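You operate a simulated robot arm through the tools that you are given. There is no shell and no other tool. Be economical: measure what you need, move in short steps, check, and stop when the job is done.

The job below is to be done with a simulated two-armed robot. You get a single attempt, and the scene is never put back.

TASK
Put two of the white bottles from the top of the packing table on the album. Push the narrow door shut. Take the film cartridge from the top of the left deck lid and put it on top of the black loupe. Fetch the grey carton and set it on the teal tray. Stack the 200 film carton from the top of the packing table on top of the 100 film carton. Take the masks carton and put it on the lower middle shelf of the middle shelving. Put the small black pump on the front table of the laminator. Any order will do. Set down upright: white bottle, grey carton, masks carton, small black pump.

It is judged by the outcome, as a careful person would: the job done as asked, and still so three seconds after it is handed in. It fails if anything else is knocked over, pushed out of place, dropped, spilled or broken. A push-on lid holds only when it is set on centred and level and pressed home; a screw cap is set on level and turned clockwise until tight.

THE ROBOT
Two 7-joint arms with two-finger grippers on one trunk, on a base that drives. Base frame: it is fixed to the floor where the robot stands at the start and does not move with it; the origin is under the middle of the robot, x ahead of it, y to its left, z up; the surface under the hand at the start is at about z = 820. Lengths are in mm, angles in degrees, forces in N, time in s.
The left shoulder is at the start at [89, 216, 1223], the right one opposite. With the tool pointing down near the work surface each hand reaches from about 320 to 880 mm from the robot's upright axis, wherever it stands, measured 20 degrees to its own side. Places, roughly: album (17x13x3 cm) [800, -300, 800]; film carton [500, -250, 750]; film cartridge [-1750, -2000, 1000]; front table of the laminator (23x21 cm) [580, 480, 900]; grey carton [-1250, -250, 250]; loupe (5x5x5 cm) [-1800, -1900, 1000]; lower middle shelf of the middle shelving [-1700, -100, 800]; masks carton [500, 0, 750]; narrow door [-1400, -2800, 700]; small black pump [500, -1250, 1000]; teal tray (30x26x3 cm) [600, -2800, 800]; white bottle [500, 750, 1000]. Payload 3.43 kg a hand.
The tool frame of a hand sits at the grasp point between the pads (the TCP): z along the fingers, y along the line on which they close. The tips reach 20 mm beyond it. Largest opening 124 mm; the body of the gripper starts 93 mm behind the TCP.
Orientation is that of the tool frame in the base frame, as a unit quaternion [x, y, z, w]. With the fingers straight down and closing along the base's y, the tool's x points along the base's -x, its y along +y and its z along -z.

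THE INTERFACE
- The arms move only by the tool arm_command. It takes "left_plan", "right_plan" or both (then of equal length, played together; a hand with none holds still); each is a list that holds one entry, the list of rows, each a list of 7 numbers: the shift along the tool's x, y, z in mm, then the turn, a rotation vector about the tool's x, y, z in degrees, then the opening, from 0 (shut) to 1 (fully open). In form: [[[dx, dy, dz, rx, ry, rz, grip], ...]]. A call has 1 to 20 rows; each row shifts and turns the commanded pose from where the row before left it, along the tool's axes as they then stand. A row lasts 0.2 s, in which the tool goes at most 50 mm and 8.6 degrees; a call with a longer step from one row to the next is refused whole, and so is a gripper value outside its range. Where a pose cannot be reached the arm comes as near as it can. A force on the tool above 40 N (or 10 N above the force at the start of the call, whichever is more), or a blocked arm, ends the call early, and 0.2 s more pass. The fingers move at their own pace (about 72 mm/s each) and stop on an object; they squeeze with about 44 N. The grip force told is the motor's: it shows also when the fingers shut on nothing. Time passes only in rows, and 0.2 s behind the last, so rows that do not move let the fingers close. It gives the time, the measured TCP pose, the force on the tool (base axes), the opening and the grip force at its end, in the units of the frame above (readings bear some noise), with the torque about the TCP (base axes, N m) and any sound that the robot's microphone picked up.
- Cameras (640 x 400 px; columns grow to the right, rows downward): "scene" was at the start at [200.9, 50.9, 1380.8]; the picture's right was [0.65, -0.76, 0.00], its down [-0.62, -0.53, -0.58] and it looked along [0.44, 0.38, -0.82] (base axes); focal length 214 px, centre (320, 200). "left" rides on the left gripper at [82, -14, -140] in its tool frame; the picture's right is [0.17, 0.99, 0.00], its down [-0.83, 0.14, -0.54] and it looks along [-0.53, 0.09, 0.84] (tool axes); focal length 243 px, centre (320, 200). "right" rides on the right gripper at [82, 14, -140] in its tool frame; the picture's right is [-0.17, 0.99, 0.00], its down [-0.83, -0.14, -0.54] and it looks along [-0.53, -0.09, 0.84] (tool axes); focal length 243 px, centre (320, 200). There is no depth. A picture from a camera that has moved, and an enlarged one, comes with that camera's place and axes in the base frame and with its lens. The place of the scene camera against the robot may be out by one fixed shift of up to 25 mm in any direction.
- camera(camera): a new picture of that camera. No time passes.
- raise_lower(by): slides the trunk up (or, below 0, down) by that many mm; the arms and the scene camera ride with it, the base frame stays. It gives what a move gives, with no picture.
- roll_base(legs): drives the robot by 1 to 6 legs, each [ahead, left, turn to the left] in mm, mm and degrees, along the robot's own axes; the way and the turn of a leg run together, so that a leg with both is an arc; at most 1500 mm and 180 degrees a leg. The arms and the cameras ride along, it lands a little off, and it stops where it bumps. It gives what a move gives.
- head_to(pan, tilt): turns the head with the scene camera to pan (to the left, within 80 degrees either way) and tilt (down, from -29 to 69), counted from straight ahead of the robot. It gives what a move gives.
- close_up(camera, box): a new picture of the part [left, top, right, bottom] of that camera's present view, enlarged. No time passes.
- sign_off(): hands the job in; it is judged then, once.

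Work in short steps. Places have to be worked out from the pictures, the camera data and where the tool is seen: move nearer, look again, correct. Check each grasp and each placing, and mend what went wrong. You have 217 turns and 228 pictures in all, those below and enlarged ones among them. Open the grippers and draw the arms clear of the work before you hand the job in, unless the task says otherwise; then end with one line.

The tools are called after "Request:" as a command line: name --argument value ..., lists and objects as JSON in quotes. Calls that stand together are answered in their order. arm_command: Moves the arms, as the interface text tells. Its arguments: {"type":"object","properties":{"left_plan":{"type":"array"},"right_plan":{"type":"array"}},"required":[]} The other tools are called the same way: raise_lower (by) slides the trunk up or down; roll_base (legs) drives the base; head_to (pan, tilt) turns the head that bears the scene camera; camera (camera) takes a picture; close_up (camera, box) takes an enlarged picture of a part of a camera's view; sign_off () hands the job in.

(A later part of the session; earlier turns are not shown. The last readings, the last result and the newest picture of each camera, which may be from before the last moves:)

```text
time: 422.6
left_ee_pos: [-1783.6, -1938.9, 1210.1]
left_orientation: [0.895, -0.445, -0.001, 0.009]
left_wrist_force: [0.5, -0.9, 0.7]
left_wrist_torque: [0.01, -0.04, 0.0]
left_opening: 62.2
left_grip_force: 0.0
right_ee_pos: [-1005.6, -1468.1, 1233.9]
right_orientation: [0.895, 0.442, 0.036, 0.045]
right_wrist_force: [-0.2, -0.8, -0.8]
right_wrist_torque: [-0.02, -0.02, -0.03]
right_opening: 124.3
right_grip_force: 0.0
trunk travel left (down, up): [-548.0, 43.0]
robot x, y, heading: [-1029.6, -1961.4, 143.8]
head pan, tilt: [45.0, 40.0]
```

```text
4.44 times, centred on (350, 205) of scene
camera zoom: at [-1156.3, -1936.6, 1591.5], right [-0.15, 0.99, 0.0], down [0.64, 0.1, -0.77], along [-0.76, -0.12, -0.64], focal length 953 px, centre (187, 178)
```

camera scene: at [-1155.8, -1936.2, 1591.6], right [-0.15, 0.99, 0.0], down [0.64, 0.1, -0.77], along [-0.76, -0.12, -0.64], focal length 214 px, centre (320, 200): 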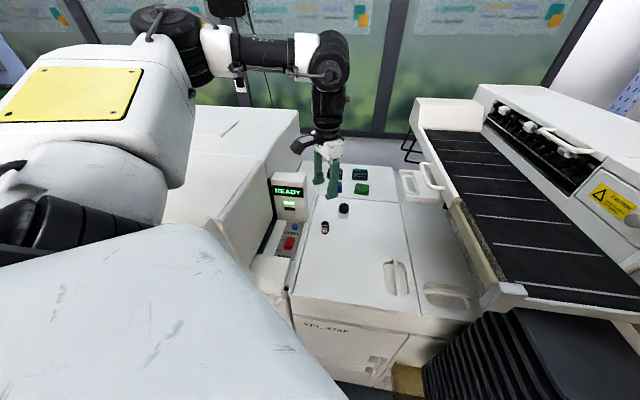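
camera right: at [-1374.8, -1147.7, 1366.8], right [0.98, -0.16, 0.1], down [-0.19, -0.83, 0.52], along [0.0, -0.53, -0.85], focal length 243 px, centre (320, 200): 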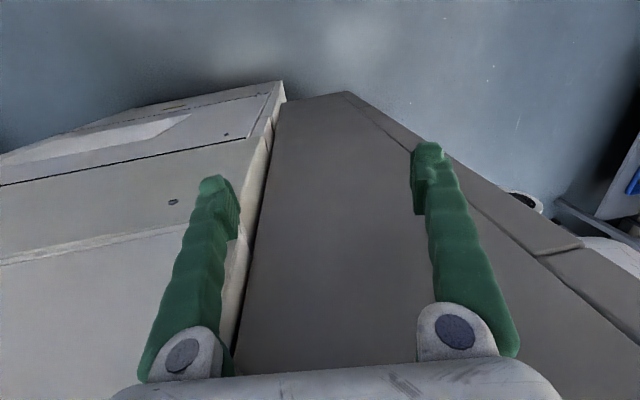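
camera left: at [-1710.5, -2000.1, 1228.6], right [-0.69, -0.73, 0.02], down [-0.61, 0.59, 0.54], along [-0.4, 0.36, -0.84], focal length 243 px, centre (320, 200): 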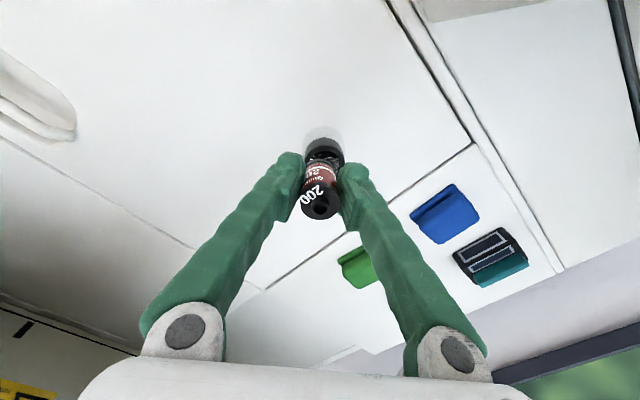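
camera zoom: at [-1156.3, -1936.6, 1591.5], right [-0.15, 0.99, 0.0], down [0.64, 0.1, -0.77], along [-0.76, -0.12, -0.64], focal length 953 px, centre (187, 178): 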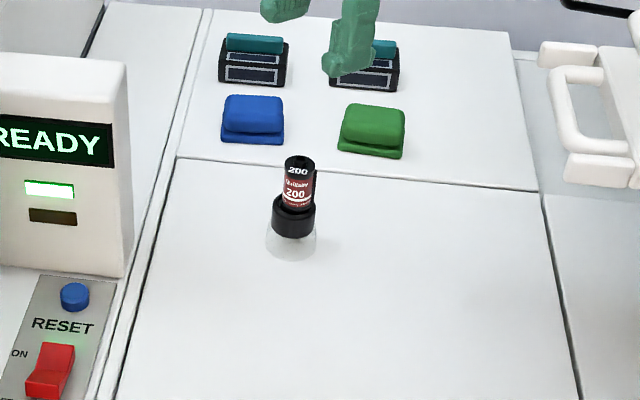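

The cartridge stands on the loupe. Now the door: its free edge is near (-1368,-2773), hinge near (-1475,-2935). I back out, move south, face the machine and lower the trunk.

Request:
roll_base --legs '[[-302, -145, 0], [0, 0, 36]]'

Request:
arm_command --left_plan '[[[0, 0, 0, 0, 0, -8.5, 0], [0, 0, 0, 0, 0, -8.5, 0], [0, 0, 0, 0, 0, -8.5, 0], [0, 0, 0, 0, 0, 0, 0]]]'

Request:
roll_base --legs '[[0, 550, 0]]'

Request:
head_to --pan 20 --tilt 40

Request:
camera --camera "scene"

```text
time: 426.4
left_ee_pos: [-1445.8, -2154.8, 1214.0]
left_orientation: [0.935, -0.355, -0.013, -0.001]
left_wrist_force: [0.5, 1.6, 0.8]
left_wrist_torque: [-0.02, 0.01, 0.01]
left_opening: 61.5
left_grip_force: 0.0
right_ee_pos: [-789.7, -1536.2, 1232.6]
right_orientation: [0.839, 0.541, 0.041, 0.042]
right_wrist_force: [-0.1, 0.4, 0.0]
right_wrist_torque: [0.0, -0.02, -0.01]
right_opening: 124.2
right_grip_force: 0.1
trunk travel left (down, up): [-548.0, 43.0]
robot x, y, heading: [-704.9, -2024.1, 156.9]
head pan, tilt: [45.0, 40.0]
stopped in leg 2: the force on the tool passed its limit at 71 N (the readings are from after the stop); the commanded pose is now the measured one
```

```text
time: 427.4
left_ee_pos: [-1445.2, -2156.1, 1212.2]
left_orientation: [0.99, -0.138, -0.012, -0.005]
left_wrist_force: [0.7, -0.4, -0.3]
left_wrist_torque: [0.03, -0.01, 0.01]
left_opening: 0.1
left_grip_force: 34.9
right_ee_pos: [-789.0, -1535.5, 1232.8]
right_orientation: [0.839, 0.541, 0.041, 0.041]
right_wrist_force: [0.5, 0.2, -0.2]
right_wrist_torque: [0.0, 0.0, 0.02]
right_opening: 124.0
right_grip_force: 0.1
trunk travel left (down, up): [-548.0, 43.0]
robot x, y, heading: [-702.1, -2022.0, 156.6]
head pan, tilt: [45.0, 40.0]
```

```text
time: 429.2
left_ee_pos: [-1454.8, -2170.9, 1215.6]
left_orientation: [0.988, -0.15, -0.013, -0.012]
left_wrist_force: [4.6, 18.3, 0.9]
left_wrist_torque: [-0.65, 0.16, 0.28]
left_opening: 0.1
left_grip_force: 33.9
right_ee_pos: [-799.9, -1566.8, 1233.1]
right_orientation: [0.841, 0.539, 0.039, 0.041]
right_wrist_force: [0.0, -0.3, 0.9]
right_wrist_torque: [0.04, 0.02, 0.01]
right_opening: 124.2
right_grip_force: 0.0
trunk travel left (down, up): [-548.0, 43.0]
robot x, y, heading: [-718.3, -2056.4, 156.6]
head pan, tilt: [45.0, 40.0]
stopped in leg 1: the force on the tool passed its limit at 45 N (the readings are from after the stop); the commanded pose is now the measured one
```

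```text
time: 430.1
left_ee_pos: [-1455.5, -2171.1, 1215.0]
left_orientation: [0.989, -0.148, -0.013, -0.009]
left_wrist_force: [2.5, 21.9, 3.3]
left_wrist_torque: [-0.87, 0.06, 0.12]
left_opening: 0.0
left_grip_force: 34.1
right_ee_pos: [-799.4, -1563.7, 1232.2]
right_orientation: [0.84, 0.539, 0.039, 0.042]
right_wrist_force: [-0.1, 1.1, 0.6]
right_wrist_torque: [-0.03, -0.01, 0.0]
right_opening: 124.2
right_grip_force: 0.0
trunk travel left (down, up): [-548.0, 43.0]
robot x, y, heading: [-712.8, -2053.2, 156.7]
head pan, tilt: [20.0, 40.0]
```

```text
79 pictures are left
camera scene: at [-846.8, -2018.1, 1591.6], right [0.06, 1.0, 0.0], down [0.64, -0.04, -0.77], along [-0.77, 0.04, -0.64], focal length 214 px, centre (320, 200)
```

scene: 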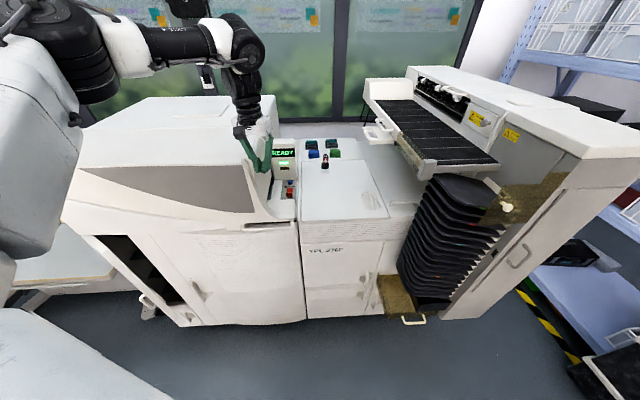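

The hand brushed the block's side wall while turning. I step away (north), then straight back out before anything else, checking.

Request:
roll_base --legs '[[24, -55, 0], [-321, -139, 0]]'

Request:
close_up --camera "scene" --box '[200, 60, 420, 220]'

```text
time: 433.6
left_ee_pos: [-1108.5, -2118.3, 1213.2]
left_orientation: [0.989, -0.145, -0.011, -0.008]
left_wrist_force: [-0.2, 0.1, 0.4]
left_wrist_torque: [0.01, -0.01, 0.01]
left_opening: 0.0
left_grip_force: 34.5
right_ee_pos: [-456.2, -1505.6, 1232.9]
right_orientation: [0.838, 0.542, 0.042, 0.04]
right_wrist_force: [-0.8, 0.2, -0.4]
right_wrist_torque: [0.01, 0.0, -0.01]
right_opening: 124.0
right_grip_force: 0.2
trunk travel left (down, up): [-548.0, 43.0]
robot x, y, heading: [-368.5, -1989.6, 156.9]
head pan, tilt: [20.0, 40.0]
```

```text
2.50 times, centred on (310, 140) of scene
camera zoom: at [-501.4, -1961.2, 1591.4], right [0.05, 1.0, 0.0], down [0.64, -0.04, -0.77], along [-0.76, 0.04, -0.64], focal length 536 px, centre (345, 350)
```

zoom: 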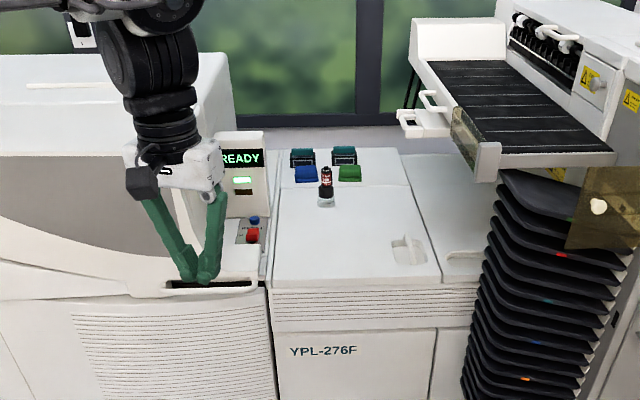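

Cartridge still in place. I turn to heading 180 and go south to line the left hand up with the door at y≈-2800.

Request:
roll_base --legs '[[0, 0, 23], [150, 400, 0]]'

Request:
raise_lower --by -250

Request:
head_to --pan 30 --tilt 40

Request:
camera --camera "scene"

```text
time: 441.1
left_ee_pos: [-1143.0, -2806.1, 1213.9]
left_orientation: [0.998, 0.061, -0.015, -0.006]
left_wrist_force: [-0.2, 0.9, 0.8]
left_wrist_torque: [0.0, -0.03, 0.02]
left_opening: 0.1
left_grip_force: 34.3
right_ee_pos: [-789.4, -1983.2, 1233.1]
right_orientation: [0.711, 0.701, 0.048, 0.031]
right_wrist_force: [0.2, -0.3, -0.5]
right_wrist_torque: [0.01, 0.0, 0.03]
right_opening: 124.0
right_grip_force: 0.2
trunk travel left (down, up): [-548.0, 43.0]
robot x, y, heading: [-515.3, -2396.6, -179.6]
head pan, tilt: [20.0, 40.0]
```

```text
time: 443.6
left_ee_pos: [-1143.1, -2807.5, 965.7]
left_orientation: [0.998, 0.061, -0.014, -0.007]
left_wrist_force: [-0.2, -0.2, 0.2]
left_wrist_torque: [-0.01, -0.01, 0.0]
left_opening: 0.1
left_grip_force: 34.3
right_ee_pos: [-780.9, -1983.0, 909.4]
right_orientation: [0.691, 0.686, 0.17, 0.15]
right_wrist_force: [-0.4, -0.1, 0.3]
right_wrist_torque: [-0.02, 0.0, -0.03]
right_opening: 124.2
right_grip_force: 0.1
trunk travel left (down, up): [-298.0, 293.0]
robot x, y, heading: [-513.0, -2394.8, -179.6]
head pan, tilt: [20.0, 40.0]
```

```text
time: 444.4
left_ee_pos: [-1141.9, -2806.8, 963.9]
left_orientation: [0.998, 0.061, -0.015, -0.006]
left_wrist_force: [0.3, 0.0, 1.3]
left_wrist_torque: [-0.02, 0.04, -0.02]
left_opening: 0.0
left_grip_force: 34.3
right_ee_pos: [-781.3, -1983.2, 910.5]
right_orientation: [0.692, 0.685, 0.171, 0.151]
right_wrist_force: [0.1, -0.2, -0.2]
right_wrist_torque: [0.0, 0.0, 0.02]
right_opening: 124.1
right_grip_force: 0.0
trunk travel left (down, up): [-298.0, 293.0]
robot x, y, heading: [-513.9, -2395.5, -179.6]
head pan, tilt: [30.0, 40.0]
```

```text
77 pictures are left
camera scene: at [-739.4, -2436.0, 1323.3], right [-0.51, 0.86, 0.0], down [0.55, 0.33, -0.77], along [-0.66, -0.39, -0.64], focal length 214 px, centre (320, 200)
```

scene: 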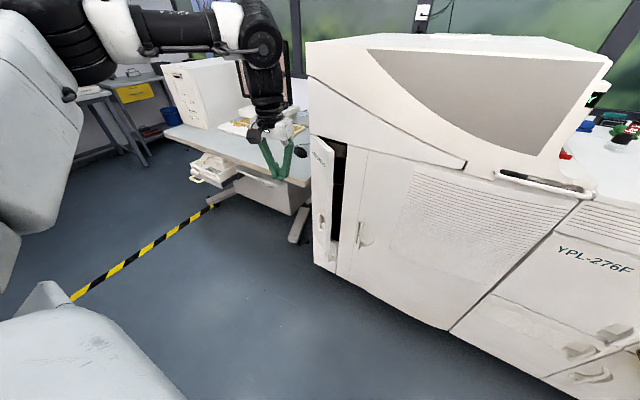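

Door free edge is at about (-1378,-2763), hinge (-1462,-2925), z 180–980. I lower the closed left hand to z≈765 and pitch it forward 26° so the fingertips lead.

Request:
arm_command --left_plan '[[[0, 0, 40, 0, 0, 0, 0], [0, 0, 40, 0, 0, 0, 0], [0, 0, 40, 0, 0, 0, 0], [0, 0, 40, 0, 0, 0, 0], [0, 0, 40, 0, 0, 0, 0], [-10, 0, 0, 0, -6.5, 0, 0], [-10, 0, 0, 0, -6.5, 0, 0], [-10, 0, 0, 0, -6.5, 0, 0], [-10, 0, 0, 0, -6.5, 0, 0], [0, 0, 0, 0, 0, 0, 0]]]'

Request:
camera --camera "left"

Request:
camera --camera "scene"

```text
time: 446.6
left_ee_pos: [-1186.6, -2809.2, 771.1]
left_orientation: [0.969, 0.061, -0.239, 0.009]
left_wrist_force: [-0.5, 0.2, 0.5]
left_wrist_torque: [0.02, 0.05, 0.03]
left_opening: 0.0
left_grip_force: 34.7
right_ee_pos: [-781.9, -1982.7, 910.6]
right_orientation: [0.692, 0.685, 0.171, 0.151]
right_wrist_force: [-0.7, -0.1, 0.5]
right_wrist_torque: [0.03, -0.04, 0.03]
right_opening: 124.0
right_grip_force: 0.1
trunk travel left (down, up): [-298.0, 293.0]
robot x, y, heading: [-518.8, -2396.8, -179.7]
head pan, tilt: [30.0, 40.0]
```

```text
76 pictures are left
camera left: at [-1050.4, -2780.3, 859.6], right [0.27, -0.96, -0.09], down [-0.46, -0.21, 0.86], along [-0.85, -0.19, -0.5], focal length 243 px, centre (320, 200)
```

left: 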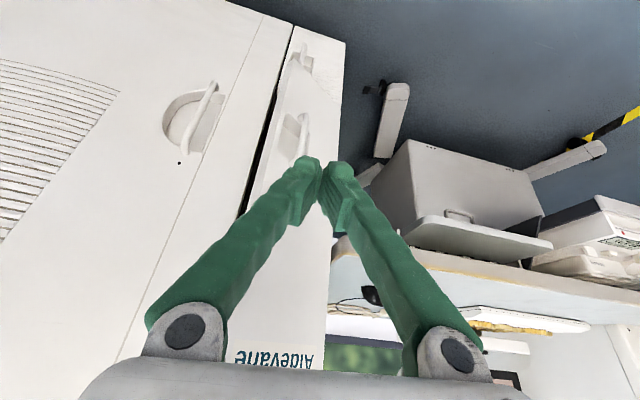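

```text
75 pictures are left
camera scene: at [-739.7, -2435.8, 1323.2], right [-0.51, 0.86, 0.0], down [0.55, 0.33, -0.77], along [-0.66, -0.39, -0.64], focal length 214 px, centre (320, 200)
```

scene: 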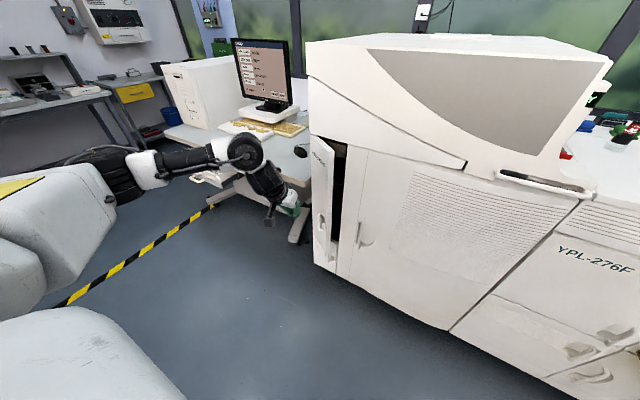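

Fingertips aim at the door about 130 mm from the hinge. I drive ahead 170 and then push with the arm.

Request:
roll_base --legs '[[170, 0, 0]]'

Request:
camera --camera "left"

Request:
camera --camera "scene"

```text
time: 448.2
left_ee_pos: [-1355.2, -2811.3, 773.2]
left_orientation: [0.969, 0.061, -0.238, 0.008]
left_wrist_force: [-0.8, -1.0, 0.1]
left_wrist_torque: [-0.01, 0.0, 0.0]
left_opening: 0.1
left_grip_force: 34.2
right_ee_pos: [-950.4, -1984.4, 910.6]
right_orientation: [0.692, 0.685, 0.171, 0.151]
right_wrist_force: [0.0, 0.7, -0.4]
right_wrist_torque: [-0.02, -0.03, 0.02]
right_opening: 124.1
right_grip_force: 0.0
trunk travel left (down, up): [-298.0, 293.0]
robot x, y, heading: [-684.4, -2399.4, -179.5]
head pan, tilt: [30.0, 40.0]
```

```text
74 pictures are left
camera left: at [-1218.7, -2782.2, 859.7], right [0.27, -0.96, -0.09], down [-0.46, -0.21, 0.86], along [-0.84, -0.19, -0.5], focal length 243 px, centre (320, 200)
```

left: 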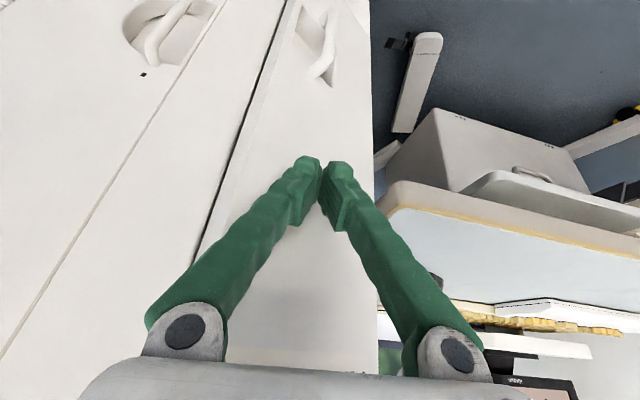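

```text
73 pictures are left
camera scene: at [-908.2, -2437.6, 1323.3], right [-0.51, 0.86, 0.0], down [0.55, 0.33, -0.77], along [-0.66, -0.39, -0.64], focal length 214 px, centre (320, 200)
```

scene: 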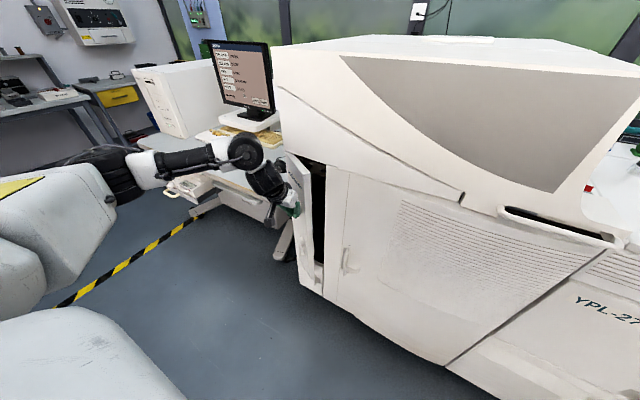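

Pushing slowly along -x.

Request:
arm_command --left_plan '[[[-13.2, -1.8, 6.9, 0, 0, 0, 0], [-13.2, -1.8, 6.9, 0, 0, 0, 0], [-13.2, -1.8, 6.9, 0, 0, 0, 0], [-13.2, -1.8, 6.9, 0, 0, 0, 0], [0, 0, 0, 0, 0, 0, 0]]]'

Request:
camera --camera "scene"

```text
time: 449.4
left_ee_pos: [-1416.1, -2812.1, 774.3]
left_orientation: [0.969, 0.061, -0.239, 0.008]
left_wrist_force: [0.9, -0.7, 0.0]
left_wrist_torque: [-0.02, -0.01, 0.0]
left_opening: 0.2
left_grip_force: 34.3
right_ee_pos: [-950.5, -1984.0, 909.1]
right_orientation: [0.691, 0.686, 0.17, 0.15]
right_wrist_force: [-0.2, -0.2, -0.4]
right_wrist_torque: [0.0, 0.01, 0.0]
right_opening: 124.0
right_grip_force: 0.0
trunk travel left (down, up): [-298.0, 293.0]
robot x, y, heading: [-682.1, -2393.9, -179.5]
head pan, tilt: [30.0, 40.0]
```

```text
72 pictures are left
camera scene: at [-908.0, -2437.7, 1323.3], right [-0.51, 0.86, 0.0], down [0.55, 0.33, -0.77], along [-0.66, -0.39, -0.64], focal length 214 px, centre (320, 200)
```

scene: 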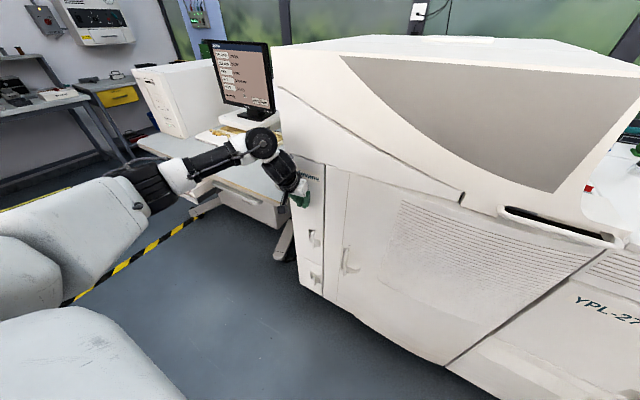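

The door has swung almost shut. I continue in small pushes until it resists.

Request:
arm_command --left_plan '[[[-8.8, -1.2, 4.6, 0, 0, 0, 0], [-8.8, -1.2, 4.6, 0, 0, 0, 0], [0, 0, 0, 0, 0, 0, 0]]]'

Request:
close_up --camera "scene" --box '[250, 130, 400, 310]'

```text
time: 449.9
left_ee_pos: [-1418.5, -2813.4, 770.1]
left_orientation: [0.971, 0.057, -0.231, 0.01]
left_wrist_force: [9.3, 0.9, -1.5]
left_wrist_torque: [-0.11, 1.07, -0.06]
left_opening: 0.0
left_grip_force: 34.0
right_ee_pos: [-949.4, -1984.2, 910.9]
right_orientation: [0.691, 0.687, 0.168, 0.151]
right_wrist_force: [-1.4, -0.1, 1.0]
right_wrist_torque: [0.02, -0.02, 0.02]
right_opening: 124.3
right_grip_force: 0.1
trunk travel left (down, up): [-298.0, 293.0]
robot x, y, heading: [-683.3, -2396.0, -179.3]
head pan, tilt: [30.0, 40.0]
stopped in row 2 (left hand): the force on the tool passed its limit at 52 N (the readings are from after the stop); the commanded pose is now the measured one
```

```text
2.22 times, centred on (325, 220) of scene
camera zoom: at [-904.2, -2437.2, 1324.0], right [-0.51, 0.86, 0.0], down [0.55, 0.33, -0.77], along [-0.66, -0.39, -0.64], focal length 477 px, centre (309, 156)
```

zoom: 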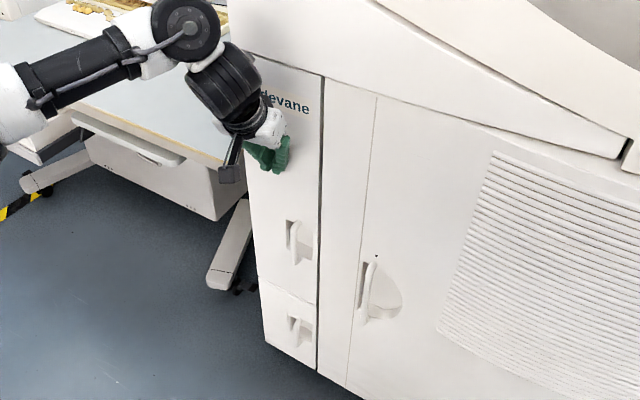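

The door is flush and resists. I withdraw the hand by driving straight back, and check that it stays shut.

Request:
roll_base --legs '[[-200, 0, 0]]'

Request:
close_up --camera "scene" --box '[270, 110, 420, 290]'

```text
time: 451.8
left_ee_pos: [-1224.8, -2810.8, 769.9]
left_orientation: [0.971, 0.058, -0.232, 0.009]
left_wrist_force: [0.2, 0.3, 0.0]
left_wrist_torque: [0.01, -0.01, 0.03]
left_opening: 0.0
left_grip_force: 34.5
right_ee_pos: [-753.3, -1982.8, 909.3]
right_orientation: [0.691, 0.686, 0.17, 0.15]
right_wrist_force: [0.0, 1.3, -0.4]
right_wrist_torque: [0.0, -0.01, 0.0]
right_opening: 123.9
right_grip_force: 0.1
trunk travel left (down, up): [-298.0, 293.0]
robot x, y, heading: [-488.4, -2395.4, -179.7]
head pan, tilt: [30.0, 40.0]
```

```text
2.22 times, centred on (345, 200) of scene
camera zoom: at [-709.8, -2435.9, 1323.3], right [-0.51, 0.86, 0.0], down [0.55, 0.33, -0.77], along [-0.66, -0.39, -0.64], focal length 477 px, centre (264, 200)
```

zoom: 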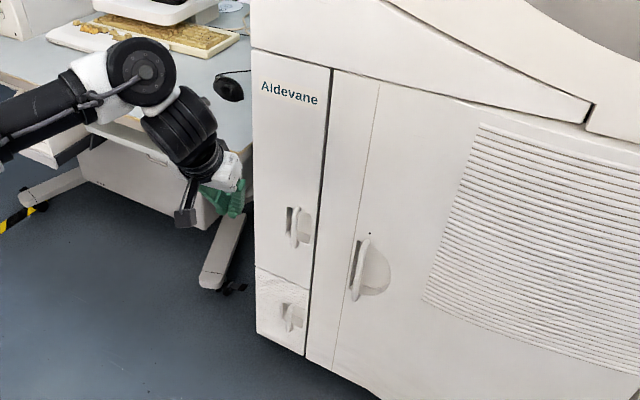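

The door stays shut. Last job: the masks carton. On the way I stop to view the shelving's lower middle shelf for a free spot.

Request:
roll_base --legs '[[0, -1250, 0]]'

Request:
head_to --pan -35 --tilt 15

Request:
camera --camera "scene"

```text
time: 465.9
left_ee_pos: [-1240.2, -1684.7, 770.7]
left_orientation: [0.969, 0.081, -0.234, 0.021]
left_wrist_force: [3.0, -4.8, -0.8]
left_wrist_torque: [0.13, 0.08, -0.09]
left_opening: 0.0
left_grip_force: 34.6
right_ee_pos: [-791.5, -829.5, 910.2]
right_orientation: [0.681, 0.696, 0.173, 0.148]
right_wrist_force: [-0.3, 0.5, 0.6]
right_wrist_torque: [-0.04, -0.04, -0.01]
right_opening: 123.9
right_grip_force: 0.1
trunk travel left (down, up): [-298.0, 293.0]
robot x, y, heading: [-514.7, -1235.1, -177.9]
head pan, tilt: [30.0, 40.0]
stopped in leg 1: the force on the tool passed its limit at 46 N (the readings are from after the stop); the commanded pose is now the measured one
```

```text
time: 467.3
left_ee_pos: [-1237.9, -1684.1, 770.6]
left_orientation: [0.969, 0.081, -0.232, 0.02]
left_wrist_force: [2.7, -9.5, -0.6]
left_wrist_torque: [0.2, 0.08, -0.08]
left_opening: 0.1
left_grip_force: 33.9
right_ee_pos: [-791.5, -831.7, 910.9]
right_orientation: [0.681, 0.696, 0.174, 0.148]
right_wrist_force: [-0.3, 0.1, 0.2]
right_wrist_torque: [0.04, 0.02, 0.01]
right_opening: 124.2
right_grip_force: 0.1
trunk travel left (down, up): [-298.0, 293.0]
robot x, y, heading: [-512.9, -1237.2, -177.6]
head pan, tilt: [-35.0, 15.0]
```

```text
69 pictures are left
camera scene: at [-740.9, -1188.2, 1362.9], right [0.54, 0.84, 0.0], down [0.22, -0.14, -0.97], along [-0.81, 0.52, -0.26], focal length 214 px, centre (320, 200)
```

scene: 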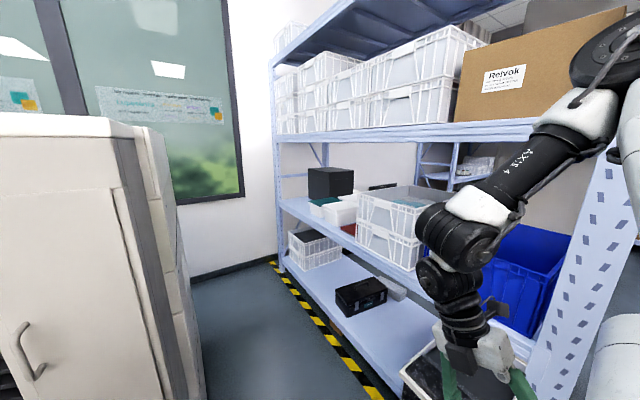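

The left hand grazed the bellows; I back off east. Also zooming on the shelf's west part.

Request:
roll_base --legs '[[-120, 0, -2]]'

Request:
close_up --camera "scene" --box '[260, 140, 440, 290]'

```text
time: 468.7
left_ee_pos: [-1132.5, -1658.7, 770.0]
left_orientation: [0.97, 0.065, -0.233, 0.017]
left_wrist_force: [-0.3, -0.1, 1.2]
left_wrist_torque: [-0.01, 0.01, -0.01]
left_opening: 0.0
left_grip_force: 34.3
right_ee_pos: [-659.2, -820.4, 908.8]
right_orientation: [0.691, 0.686, 0.171, 0.151]
right_wrist_force: [0.9, -0.3, 0.7]
right_wrist_torque: [0.0, 0.01, 0.03]
right_opening: 124.1
right_grip_force: 0.1
trunk travel left (down, up): [-298.0, 293.0]
robot x, y, heading: [-396.6, -1230.1, -179.6]
head pan, tilt: [-35.0, 15.0]
```

```text
2.67 times, centred on (350, 215) of scene
camera zoom: at [-620.3, -1177.0, 1362.8], right [0.57, 0.82, 0.0], down [0.21, -0.15, -0.97], along [-0.8, 0.55, -0.26], focal length 572 px, centre (240, 160)
```

zoom: 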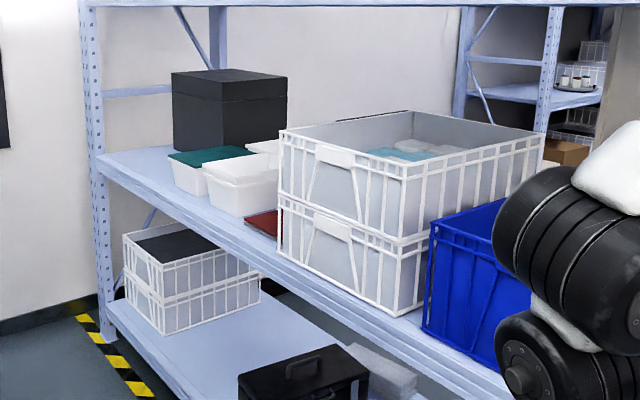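

There is a free area at the shelf's west end (x≈-2540…-2140, y≈-430…-110). I tuck the left hand (pitched 45° as before) and turn toward the packing table.

Request:
arm_command --left_plan '[[[16, -32, -32, 0, -3, 0, 0], [16, -32, -32, 0, -3, 0, 0], [16, -32, -32, 0, -3, 0, 0], [16, -32, -32, 0, -3, 0, 0], [16, -32, -32, 0, -3, 0, 0], [16, -32, -32, 0, -3, 0, 1], [0, 0, 0, 0, 0, 0, 1]]]'

Request:
roll_base --legs '[[0, 0, 119.5]]'

Request:
camera --camera "left"

```text
time: 470.3
left_ee_pos: [-1044.9, -1502.9, 837.1]
left_orientation: [0.922, 0.057, -0.382, 0.02]
left_wrist_force: [-0.4, -0.2, -0.4]
left_wrist_torque: [-0.01, 0.0, 0.03]
left_opening: 83.5
left_grip_force: 0.1
left hand out of reach, approached as far as the arm can: row 4, 5, 6
right_ee_pos: [-659.9, -819.5, 909.7]
right_orientation: [0.692, 0.685, 0.17, 0.151]
right_wrist_force: [-0.2, -0.4, -0.2]
right_wrist_torque: [0.04, 0.02, 0.01]
right_opening: 124.1
right_grip_force: 0.0
trunk travel left (down, up): [-298.0, 293.0]
robot x, y, heading: [-393.4, -1231.5, -179.6]
head pan, tilt: [-35.0, 15.0]
```

```text
time: 477.6
left_ee_pos: [160.2, -1671.5, 837.7]
left_orientation: [0.419, 0.824, -0.176, 0.339]
left_wrist_force: [0.9, 0.4, 0.4]
left_wrist_torque: [0.01, -0.01, 0.02]
left_opening: 123.9
left_grip_force: 0.2
right_ee_pos: [-625.2, -1664.4, 910.0]
right_orientation: [-0.24, 0.944, 0.216, -0.071]
right_wrist_force: [-0.3, -0.1, 0.1]
right_wrist_torque: [-0.01, -0.02, -0.04]
right_opening: 124.0
right_grip_force: 0.0
trunk travel left (down, up): [-298.0, 293.0]
robot x, y, heading: [-393.2, -1231.5, -60.5]
head pan, tilt: [-35.0, 15.0]
```

```text
67 pictures are left
camera left: at [57.9, -1552.7, 879.5], right [0.73, 0.67, -0.12], down [0.24, -0.08, 0.97], along [0.64, -0.73, -0.22], focal length 243 px, centre (320, 200)
```

left: 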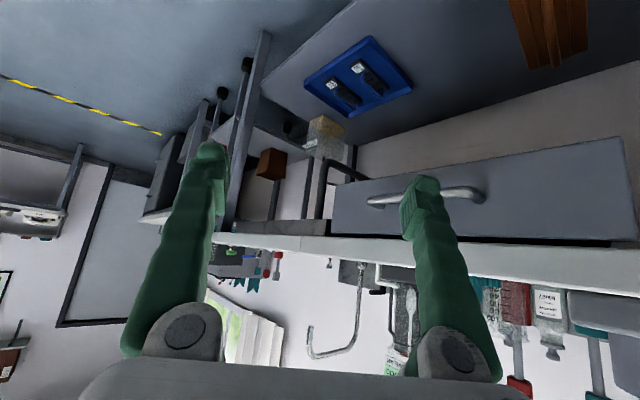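

The hand's finger direction is now 6° left of heading; I turn it 34° clockwise about the vertical, raise the trunk, then drive to a spot northwest of the masks carton.

Request:
raise_lower --by 200

Request:
arm_command --left_plan '[[[0, 0, 0, 6, 0, 6, 1], [0, 0, 0, 6, 0, 6, 1], [0, 0, 0, 6, 0, 6, 1], [0, 0, 0, 6, 0, 6, 1], [0, 0, 0, 0, 0, 0, 1]]]'

Request:
roll_base --legs '[[-318.5, 249, 0], [-386, 333, 0], [-548, 310, 0]]'

Request:
head_to --pan 35 --tilt 40

Request:
camera --camera "scene"

```text
time: 479.7
left_ee_pos: [160.7, -1671.0, 1036.8]
left_orientation: [0.419, 0.824, -0.175, 0.339]
left_wrist_force: [-0.3, 0.1, -0.4]
left_wrist_torque: [0.01, -0.02, -0.04]
left_opening: 123.9
left_grip_force: 0.0
right_ee_pos: [-625.1, -1664.7, 1110.2]
right_orientation: [-0.24, 0.944, 0.217, -0.07]
right_wrist_force: [0.6, 0.1, -0.4]
right_wrist_torque: [0.02, 0.02, 0.01]
right_opening: 124.0
right_grip_force: 0.1
trunk travel left (down, up): [-498.0, 93.0]
robot x, y, heading: [-394.6, -1230.2, -60.8]
head pan, tilt: [-35.0, 15.0]
```

```text
time: 480.9
left_ee_pos: [159.3, -1672.1, 1037.9]
left_orientation: [0.641, 0.665, -0.268, 0.275]
left_wrist_force: [-0.1, -0.2, -0.2]
left_wrist_torque: [0.02, 0.02, 0.02]
left_opening: 123.9
left_grip_force: 0.0
right_ee_pos: [-625.7, -1665.1, 1109.6]
right_orientation: [-0.239, 0.944, 0.217, -0.07]
right_wrist_force: [0.0, -0.7, -0.4]
right_wrist_torque: [-0.01, 0.0, 0.0]
right_opening: 124.0
right_grip_force: 0.0
trunk travel left (down, up): [-498.0, 93.0]
robot x, y, heading: [-393.8, -1232.6, -60.6]
head pan, tilt: [-35.0, 15.0]
```

```text
time: 493.8
left_ee_pos: [323.0, -132.1, 1037.3]
left_orientation: [0.64, 0.666, -0.267, 0.275]
left_wrist_force: [0.9, -0.1, 0.3]
left_wrist_torque: [-0.04, 0.02, 0.0]
left_opening: 123.8
left_grip_force: 0.1
right_ee_pos: [-462.4, -124.9, 1110.2]
right_orientation: [-0.239, 0.944, 0.217, -0.071]
right_wrist_force: [-0.1, -0.1, -0.2]
right_wrist_torque: [0.0, -0.02, -0.01]
right_opening: 124.0
right_grip_force: 0.0
trunk travel left (down, up): [-498.0, 93.0]
robot x, y, heading: [-231.0, 306.1, -60.5]
head pan, tilt: [-35.0, 15.0]
```

```text
time: 495.2
left_ee_pos: [322.3, -131.7, 1037.3]
left_orientation: [0.641, 0.666, -0.267, 0.274]
left_wrist_force: [1.2, 1.0, -0.7]
left_wrist_torque: [-0.02, 0.0, 0.0]
left_opening: 124.0
left_grip_force: 0.2
right_ee_pos: [-463.9, -124.9, 1110.7]
right_orientation: [-0.239, 0.944, 0.217, -0.071]
right_wrist_force: [-1.1, 0.6, 0.5]
right_wrist_torque: [-0.01, 0.0, 0.01]
right_opening: 124.2
right_grip_force: 0.0
trunk travel left (down, up): [-498.0, 93.0]
robot x, y, heading: [-227.2, 310.4, -60.4]
head pan, tilt: [35.0, 40.0]
```

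```text
66 pictures are left
camera scene: at [-99.0, 190.7, 1531.6], right [-0.43, -0.9, 0.0], down [-0.58, 0.28, -0.77], along [0.69, -0.33, -0.64], focal length 214 px, centre (320, 200)
```

scene: 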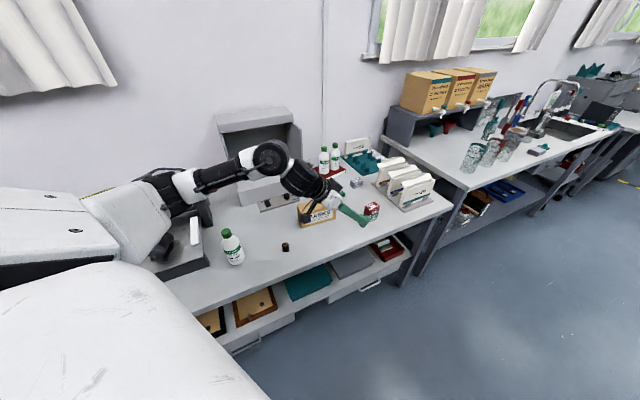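

Request:
camera --camera "left"

Request:
close_up --camera "scene" --box '[200, 140, 440, 290]'

```text
65 pictures are left
camera left: at [305.1, 24.2, 1078.6], right [0.98, 0.15, -0.12], down [0.15, -0.2, 0.97], along [0.12, -0.97, -0.22], focal length 243 px, centre (320, 200)
```

left: 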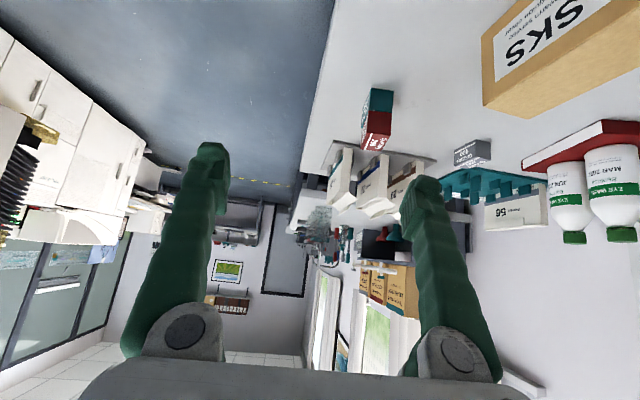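

```text
2.67 times, centred on (320, 215) of scene
camera zoom: at [-99.0, 190.7, 1531.6], right [-0.43, -0.9, 0.0], down [-0.58, 0.28, -0.77], along [0.69, -0.33, -0.64], focal length 572 px, centre (320, 160)
```

zoom: 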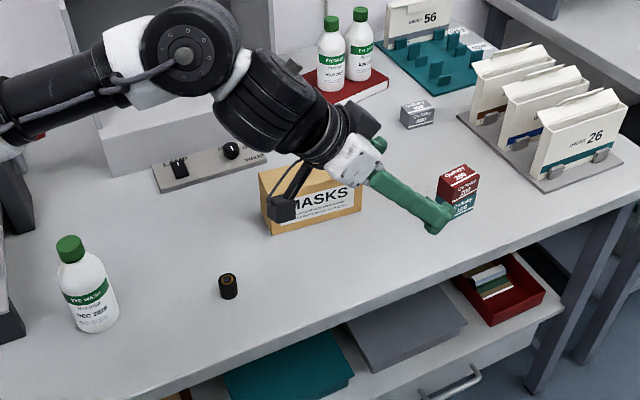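

Masks carton: about 61×180×86, centre ≈(529,-82), top z≈905, long axis nearly along y. I drive so the left hand is north of and above it.

Request:
roll_base --legs '[[-64, 276, 0]]'

Request:
camera --camera "left"

Request:
camera --camera "scene"

```text
time: 499.4
left_ee_pos: [532.3, 58.4, 1037.3]
left_orientation: [0.641, 0.665, -0.268, 0.275]
left_wrist_force: [0.2, 0.8, 0.1]
left_wrist_torque: [0.01, -0.03, -0.05]
left_opening: 124.1
left_grip_force: 0.0
right_ee_pos: [-252.7, 65.7, 1110.5]
right_orientation: [-0.24, 0.944, 0.216, -0.07]
right_wrist_force: [-0.7, 0.2, 0.1]
right_wrist_torque: [-0.02, 0.0, -0.01]
right_opening: 123.7
right_grip_force: 0.0
trunk travel left (down, up): [-498.0, 93.0]
robot x, y, heading: [-19.9, 497.0, -60.7]
head pan, tilt: [35.0, 40.0]
```

```text
63 pictures are left
camera left: at [514.6, 214.3, 1078.6], right [0.98, 0.15, -0.12], down [0.15, -0.2, 0.97], along [0.12, -0.97, -0.22], focal length 243 px, centre (320, 200)
```

left: 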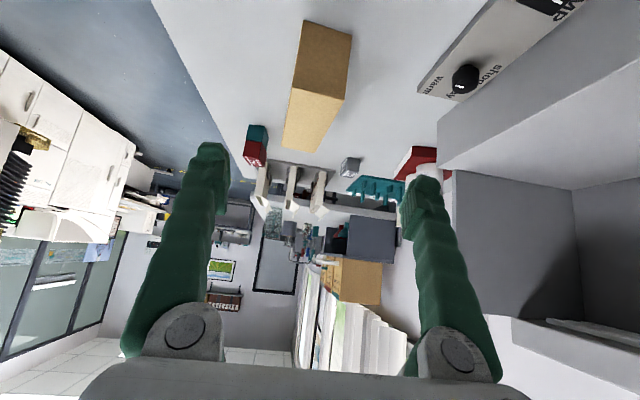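

```text
62 pictures are left
camera scene: at [110.6, 381.1, 1531.6], right [-0.43, -0.9, 0.0], down [-0.58, 0.28, -0.77], along [0.69, -0.33, -0.64], focal length 214 px, centre (320, 200)
```

scene: 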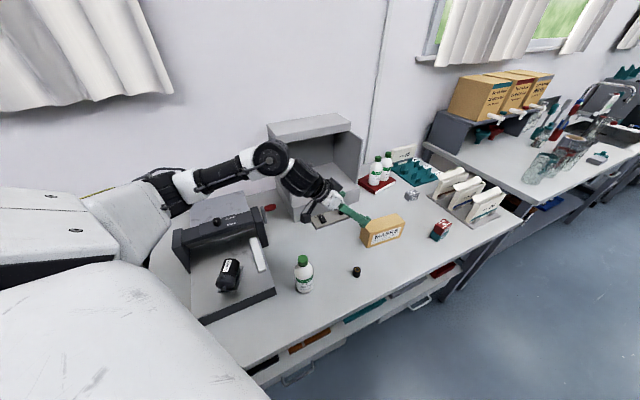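

Refined: the carton runs from (527,-20) to (518,-173), top≈908. I yaw 5.4° and advance along the finger direction partway.

Request:
arm_command --left_plan '[[[0, 0, 0, 3.8, 0, 3.8, 1], [0, -1, 37, 0, 0, 0, 1], [0, -1, 37, 0, 0, 0, 1], [0, 0, 36, 0, 0, 0, 1], [0, 0, 0, 0, 0, 0, 1]]]'

Request:
camera --camera "left"

```text
time: 500.6
left_ee_pos: [525.1, -20.0, 959.0]
left_orientation: [0.671, 0.634, -0.281, 0.262]
left_wrist_force: [0.9, -0.4, -0.1]
left_wrist_torque: [-0.01, 0.0, -0.01]
left_opening: 124.1
left_grip_force: 0.0
right_ee_pos: [-253.1, 65.6, 1109.9]
right_orientation: [-0.239, 0.944, 0.217, -0.071]
right_wrist_force: [0.2, 0.5, 0.3]
right_wrist_torque: [-0.04, -0.05, 0.0]
right_opening: 124.1
right_grip_force: 0.1
trunk travel left (down, up): [-498.0, 93.0]
robot x, y, heading: [-23.8, 499.0, -60.9]
head pan, tilt: [35.0, 40.0]
```

```text
61 pictures are left
camera left: at [522.5, 138.3, 1000.5], right [0.99, 0.06, -0.12], down [0.13, -0.21, 0.97], along [0.03, -0.98, -0.22], focal length 243 px, centre (320, 200)
```

left: 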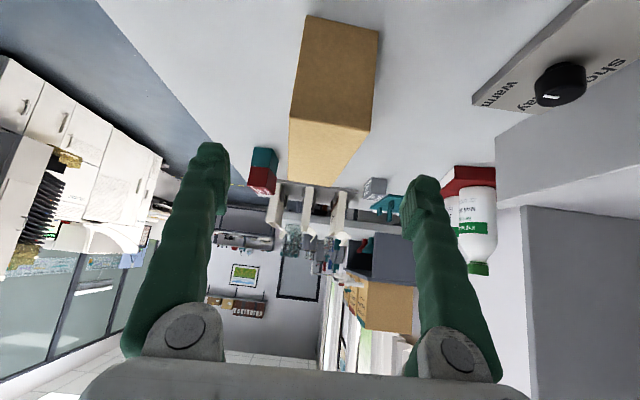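

Consistent. Advance to the grip point and close.

Request:
arm_command --left_plan '[[[6.4, 1, 34.7, 0, 0, 0, 1], [6.4, 1, 34.7, 0, 0, 0, 1], [6.4, 0, 34.7, 0, 0, 0, 1], [0, 0, 0, 0, 0, 0, 1]]]'

Request:
camera --camera "left"

Request:
close_up --camera "scene" --box '[260, 140, 460, 290]'

```text
time: 501.6
left_ee_pos: [525.8, -79.7, 872.7]
left_orientation: [0.671, 0.634, -0.281, 0.261]
left_wrist_force: [-0.2, 0.5, -0.4]
left_wrist_torque: [-0.01, -0.01, -0.01]
left_opening: 124.1
left_grip_force: 0.1
right_ee_pos: [-252.6, 66.3, 1109.1]
right_orientation: [-0.24, 0.944, 0.217, -0.07]
right_wrist_force: [-0.5, -0.1, -0.3]
right_wrist_torque: [0.01, 0.02, 0.01]
right_opening: 124.1
right_grip_force: 0.1
trunk travel left (down, up): [-498.0, 93.0]
robot x, y, heading: [-20.2, 501.0, -60.4]
head pan, tilt: [35.0, 40.0]
```

```text
60 pictures are left
camera left: at [522.4, 77.6, 913.7], right [0.99, 0.06, -0.12], down [0.13, -0.21, 0.97], along [0.03, -0.98, -0.22], focal length 243 px, centre (320, 200)
```

left: 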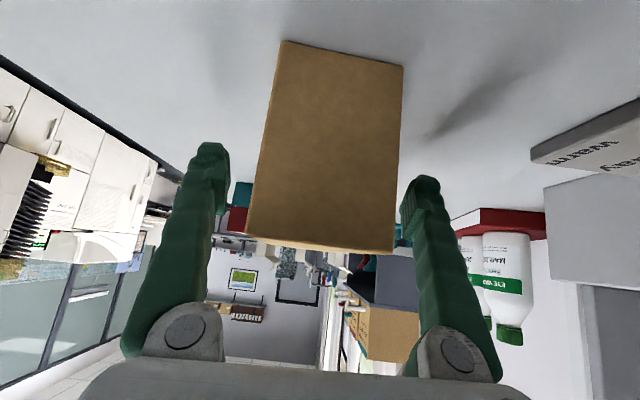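

```text
2.67 times, centred on (360, 215) of scene
camera zoom: at [110.9, 381.7, 1531.7], right [-0.43, -0.9, 0.0], down [-0.58, 0.28, -0.77], along [0.69, -0.33, -0.64], focal length 572 px, centre (213, 160)
```

zoom: 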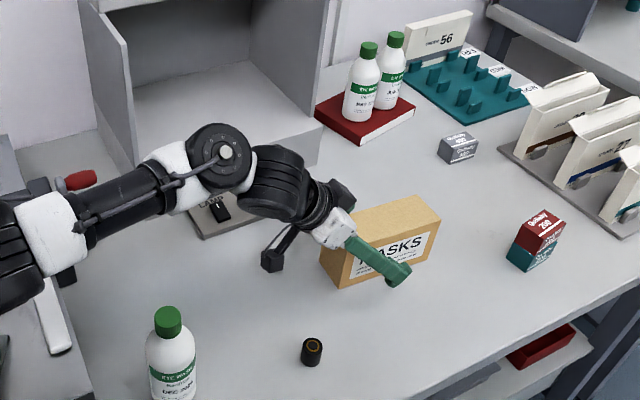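

Fingers straddle the carton. Close and lift slightly.

Request:
arm_command --left_plan '[[[0, 0, 0, 0, 0, 0, 0.4], [0, 0, 0, 0, 0, 0, 0], [0, 0, 0, 0, 0, 0, 0], [0, 0, 0, 0, 0, 0, 0], [-14, 0, -14, 0, 0, 0, 0], [-25, 0, -25, 0, 0, 0, 0], [-25, 0, -25, 0, 0, 0, 0], [-25, 0, -25, 0, 0, 0, 0], [0, 0, 0, 0, 0, 0, 0]]]'

Request:
camera --camera "left"

Request:
close_up --camera "scene" --box '[260, 120, 460, 270]'

```text
time: 503.6
left_ee_pos: [523.2, -76.9, 997.8]
left_orientation: [0.671, 0.635, -0.281, 0.262]
left_wrist_force: [0.7, -0.1, -2.2]
left_wrist_torque: [0.01, -0.02, 0.05]
left_opening: 58.8
left_grip_force: 44.2
right_ee_pos: [-252.1, 66.5, 1108.0]
right_orientation: [-0.239, 0.944, 0.216, -0.07]
right_wrist_force: [0.4, -1.0, 0.4]
right_wrist_torque: [-0.02, 0.0, 0.04]
right_opening: 124.0
right_grip_force: 0.1
trunk travel left (down, up): [-498.0, 93.0]
robot x, y, heading: [-23.3, 495.8, -60.4]
head pan, tilt: [35.0, 40.0]
```

```text
58 pictures are left
camera left: at [520.0, 79.2, 1039.0], right [0.99, 0.06, -0.12], down [0.13, -0.21, 0.97], along [0.03, -0.98, -0.22], focal length 243 px, centre (320, 200)
```

left: 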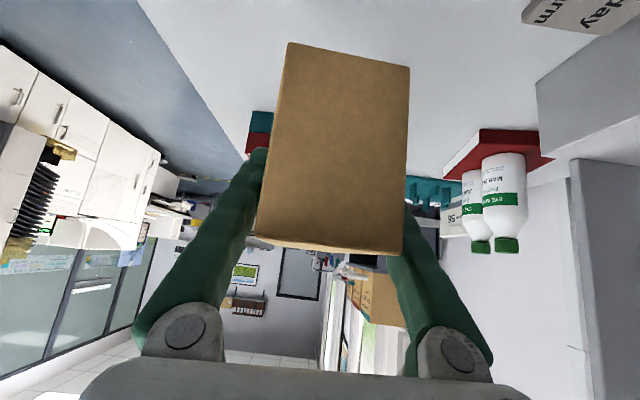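

```text
2.67 times, centred on (360, 195) of scene
camera zoom: at [111.1, 381.1, 1531.5], right [-0.43, -0.9, 0.0], down [-0.58, 0.28, -0.77], along [0.69, -0.33, -0.64], focal length 572 px, centre (213, 213)
```

zoom: 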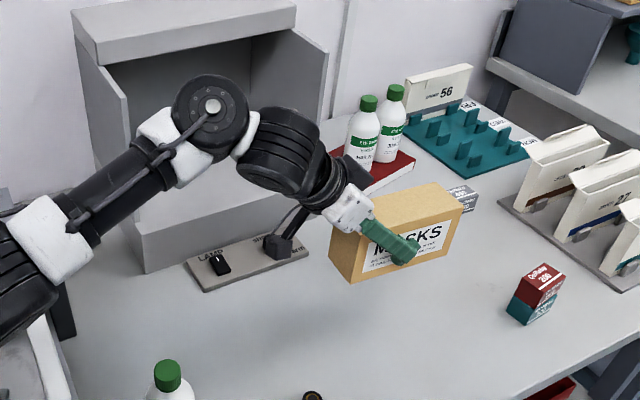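

Held level (59 mm). I raise and retract a little, then carry it around: southwest off the table, down the aisle, and turn clockwise in the open area.

Request:
raise_lower --by 60

Request:
arm_command --left_plan '[[[21, 0, -21, 0, 0, 0, 0], [21, 0, -21, 0, 0, 0, 0], [21, 0, -21, 0, 0, 0, 0], [0, 0, 0, 0, 0, 0, 0]]]'

Request:
roll_base --legs '[[240, -286, 0], [162, -322, 0], [869.5, -494, 0]]'

Request:
camera --camera "left"

```text
time: 504.6
left_ee_pos: [524.4, -78.7, 1055.0]
left_orientation: [0.671, 0.636, -0.279, 0.261]
left_wrist_force: [0.0, -0.5, -2.2]
left_wrist_torque: [0.0, 0.02, 0.03]
left_opening: 58.9
left_grip_force: 44.4
right_ee_pos: [-252.6, 65.1, 1168.8]
right_orientation: [-0.239, 0.944, 0.217, -0.071]
right_wrist_force: [-0.1, 0.1, -0.4]
right_wrist_torque: [0.02, 0.01, -0.01]
right_opening: 124.1
right_grip_force: 0.1
trunk travel left (down, up): [-558.0, 33.0]
robot x, y, heading: [-20.0, 495.7, -60.6]
head pan, tilt: [35.0, 40.0]
```

```text
time: 505.6
left_ee_pos: [529.9, 9.8, 1058.9]
left_orientation: [0.672, 0.634, -0.281, 0.261]
left_wrist_force: [-0.1, 0.4, -3.0]
left_wrist_torque: [-0.01, 0.01, -0.01]
left_opening: 58.7
left_grip_force: 43.2
right_ee_pos: [-253.2, 65.0, 1170.1]
right_orientation: [-0.239, 0.944, 0.217, -0.07]
right_wrist_force: [0.2, 0.0, -0.7]
right_wrist_torque: [0.03, 0.0, 0.01]
right_opening: 123.9
right_grip_force: 0.0
trunk travel left (down, up): [-558.0, 33.0]
robot x, y, heading: [-18.8, 496.1, -60.7]
head pan, tilt: [35.0, 40.0]
```

```text
time: 514.0
left_ee_pos: [231.5, -597.4, 1058.2]
left_orientation: [0.667, 0.633, -0.294, 0.262]
left_wrist_force: [0.8, -0.9, -1.6]
left_wrist_torque: [0.03, -0.01, 0.02]
left_opening: 59.0
left_grip_force: 44.4
right_ee_pos: [-551.2, -537.4, 1185.3]
right_orientation: [-0.234, 0.946, 0.206, -0.087]
right_wrist_force: [0.0, -0.5, 0.1]
right_wrist_torque: [0.01, -0.01, 0.03]
right_opening: 123.9
right_grip_force: 0.1
trunk travel left (down, up): [-558.0, 33.0]
robot x, y, heading: [-337.5, -125.6, -60.9]
head pan, tilt: [35.0, 40.0]
stopped in leg 2: the robot was blocked; the commanded pose is now the measured one
```

```text
56 pictures are left
camera left: at [229.9, -439.0, 1096.5], right [0.99, 0.05, -0.14], down [0.15, -0.19, 0.97], along [0.02, -0.98, -0.2], focal length 243 px, centre (320, 200)
```

left: 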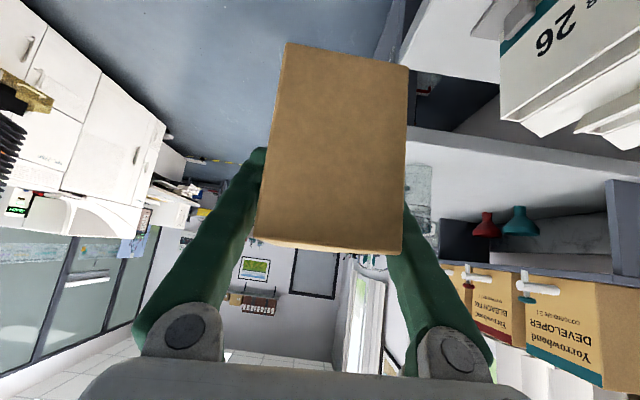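

Blocked (right side near the shelf end). I step east 120, then continue south.

Request:
roll_base --legs '[[58, 105, 0], [612, -340, 0], [189, -277, 0]]'

Request:
camera --camera "left"

```text
time: 524.7
left_ee_pos: [186.0, -1617.8, 1058.7]
left_orientation: [0.671, 0.635, -0.28, 0.262]
left_wrist_force: [0.6, 0.6, -2.2]
left_wrist_torque: [0.03, 0.02, 0.0]
left_opening: 58.9
left_grip_force: 43.7
right_ee_pos: [-597.8, -1564.8, 1170.6]
right_orientation: [-0.239, 0.944, 0.215, -0.072]
right_wrist_force: [0.2, -0.3, 0.0]
right_wrist_torque: [0.0, 0.01, 0.01]
right_opening: 123.8
right_grip_force: 0.0
trunk travel left (down, up): [-558.0, 33.0]
robot x, y, heading: [-364.4, -1134.6, -60.4]
head pan, tilt: [35.0, 40.0]
```

```text
55 pictures are left
camera left: at [183.2, -1461.2, 1099.9], right [0.99, 0.06, -0.12], down [0.13, -0.21, 0.97], along [0.03, -0.98, -0.22], focal length 243 px, centre (320, 200)
```

left: 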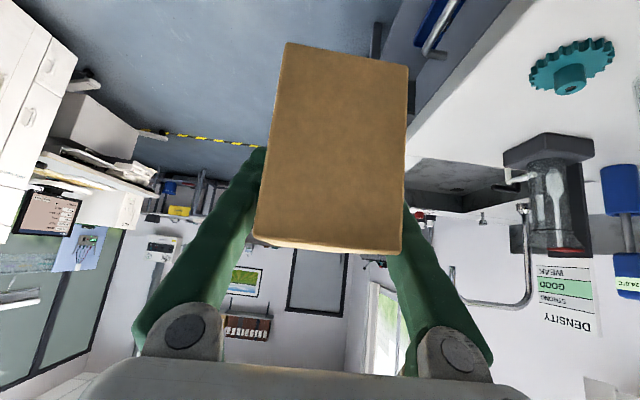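

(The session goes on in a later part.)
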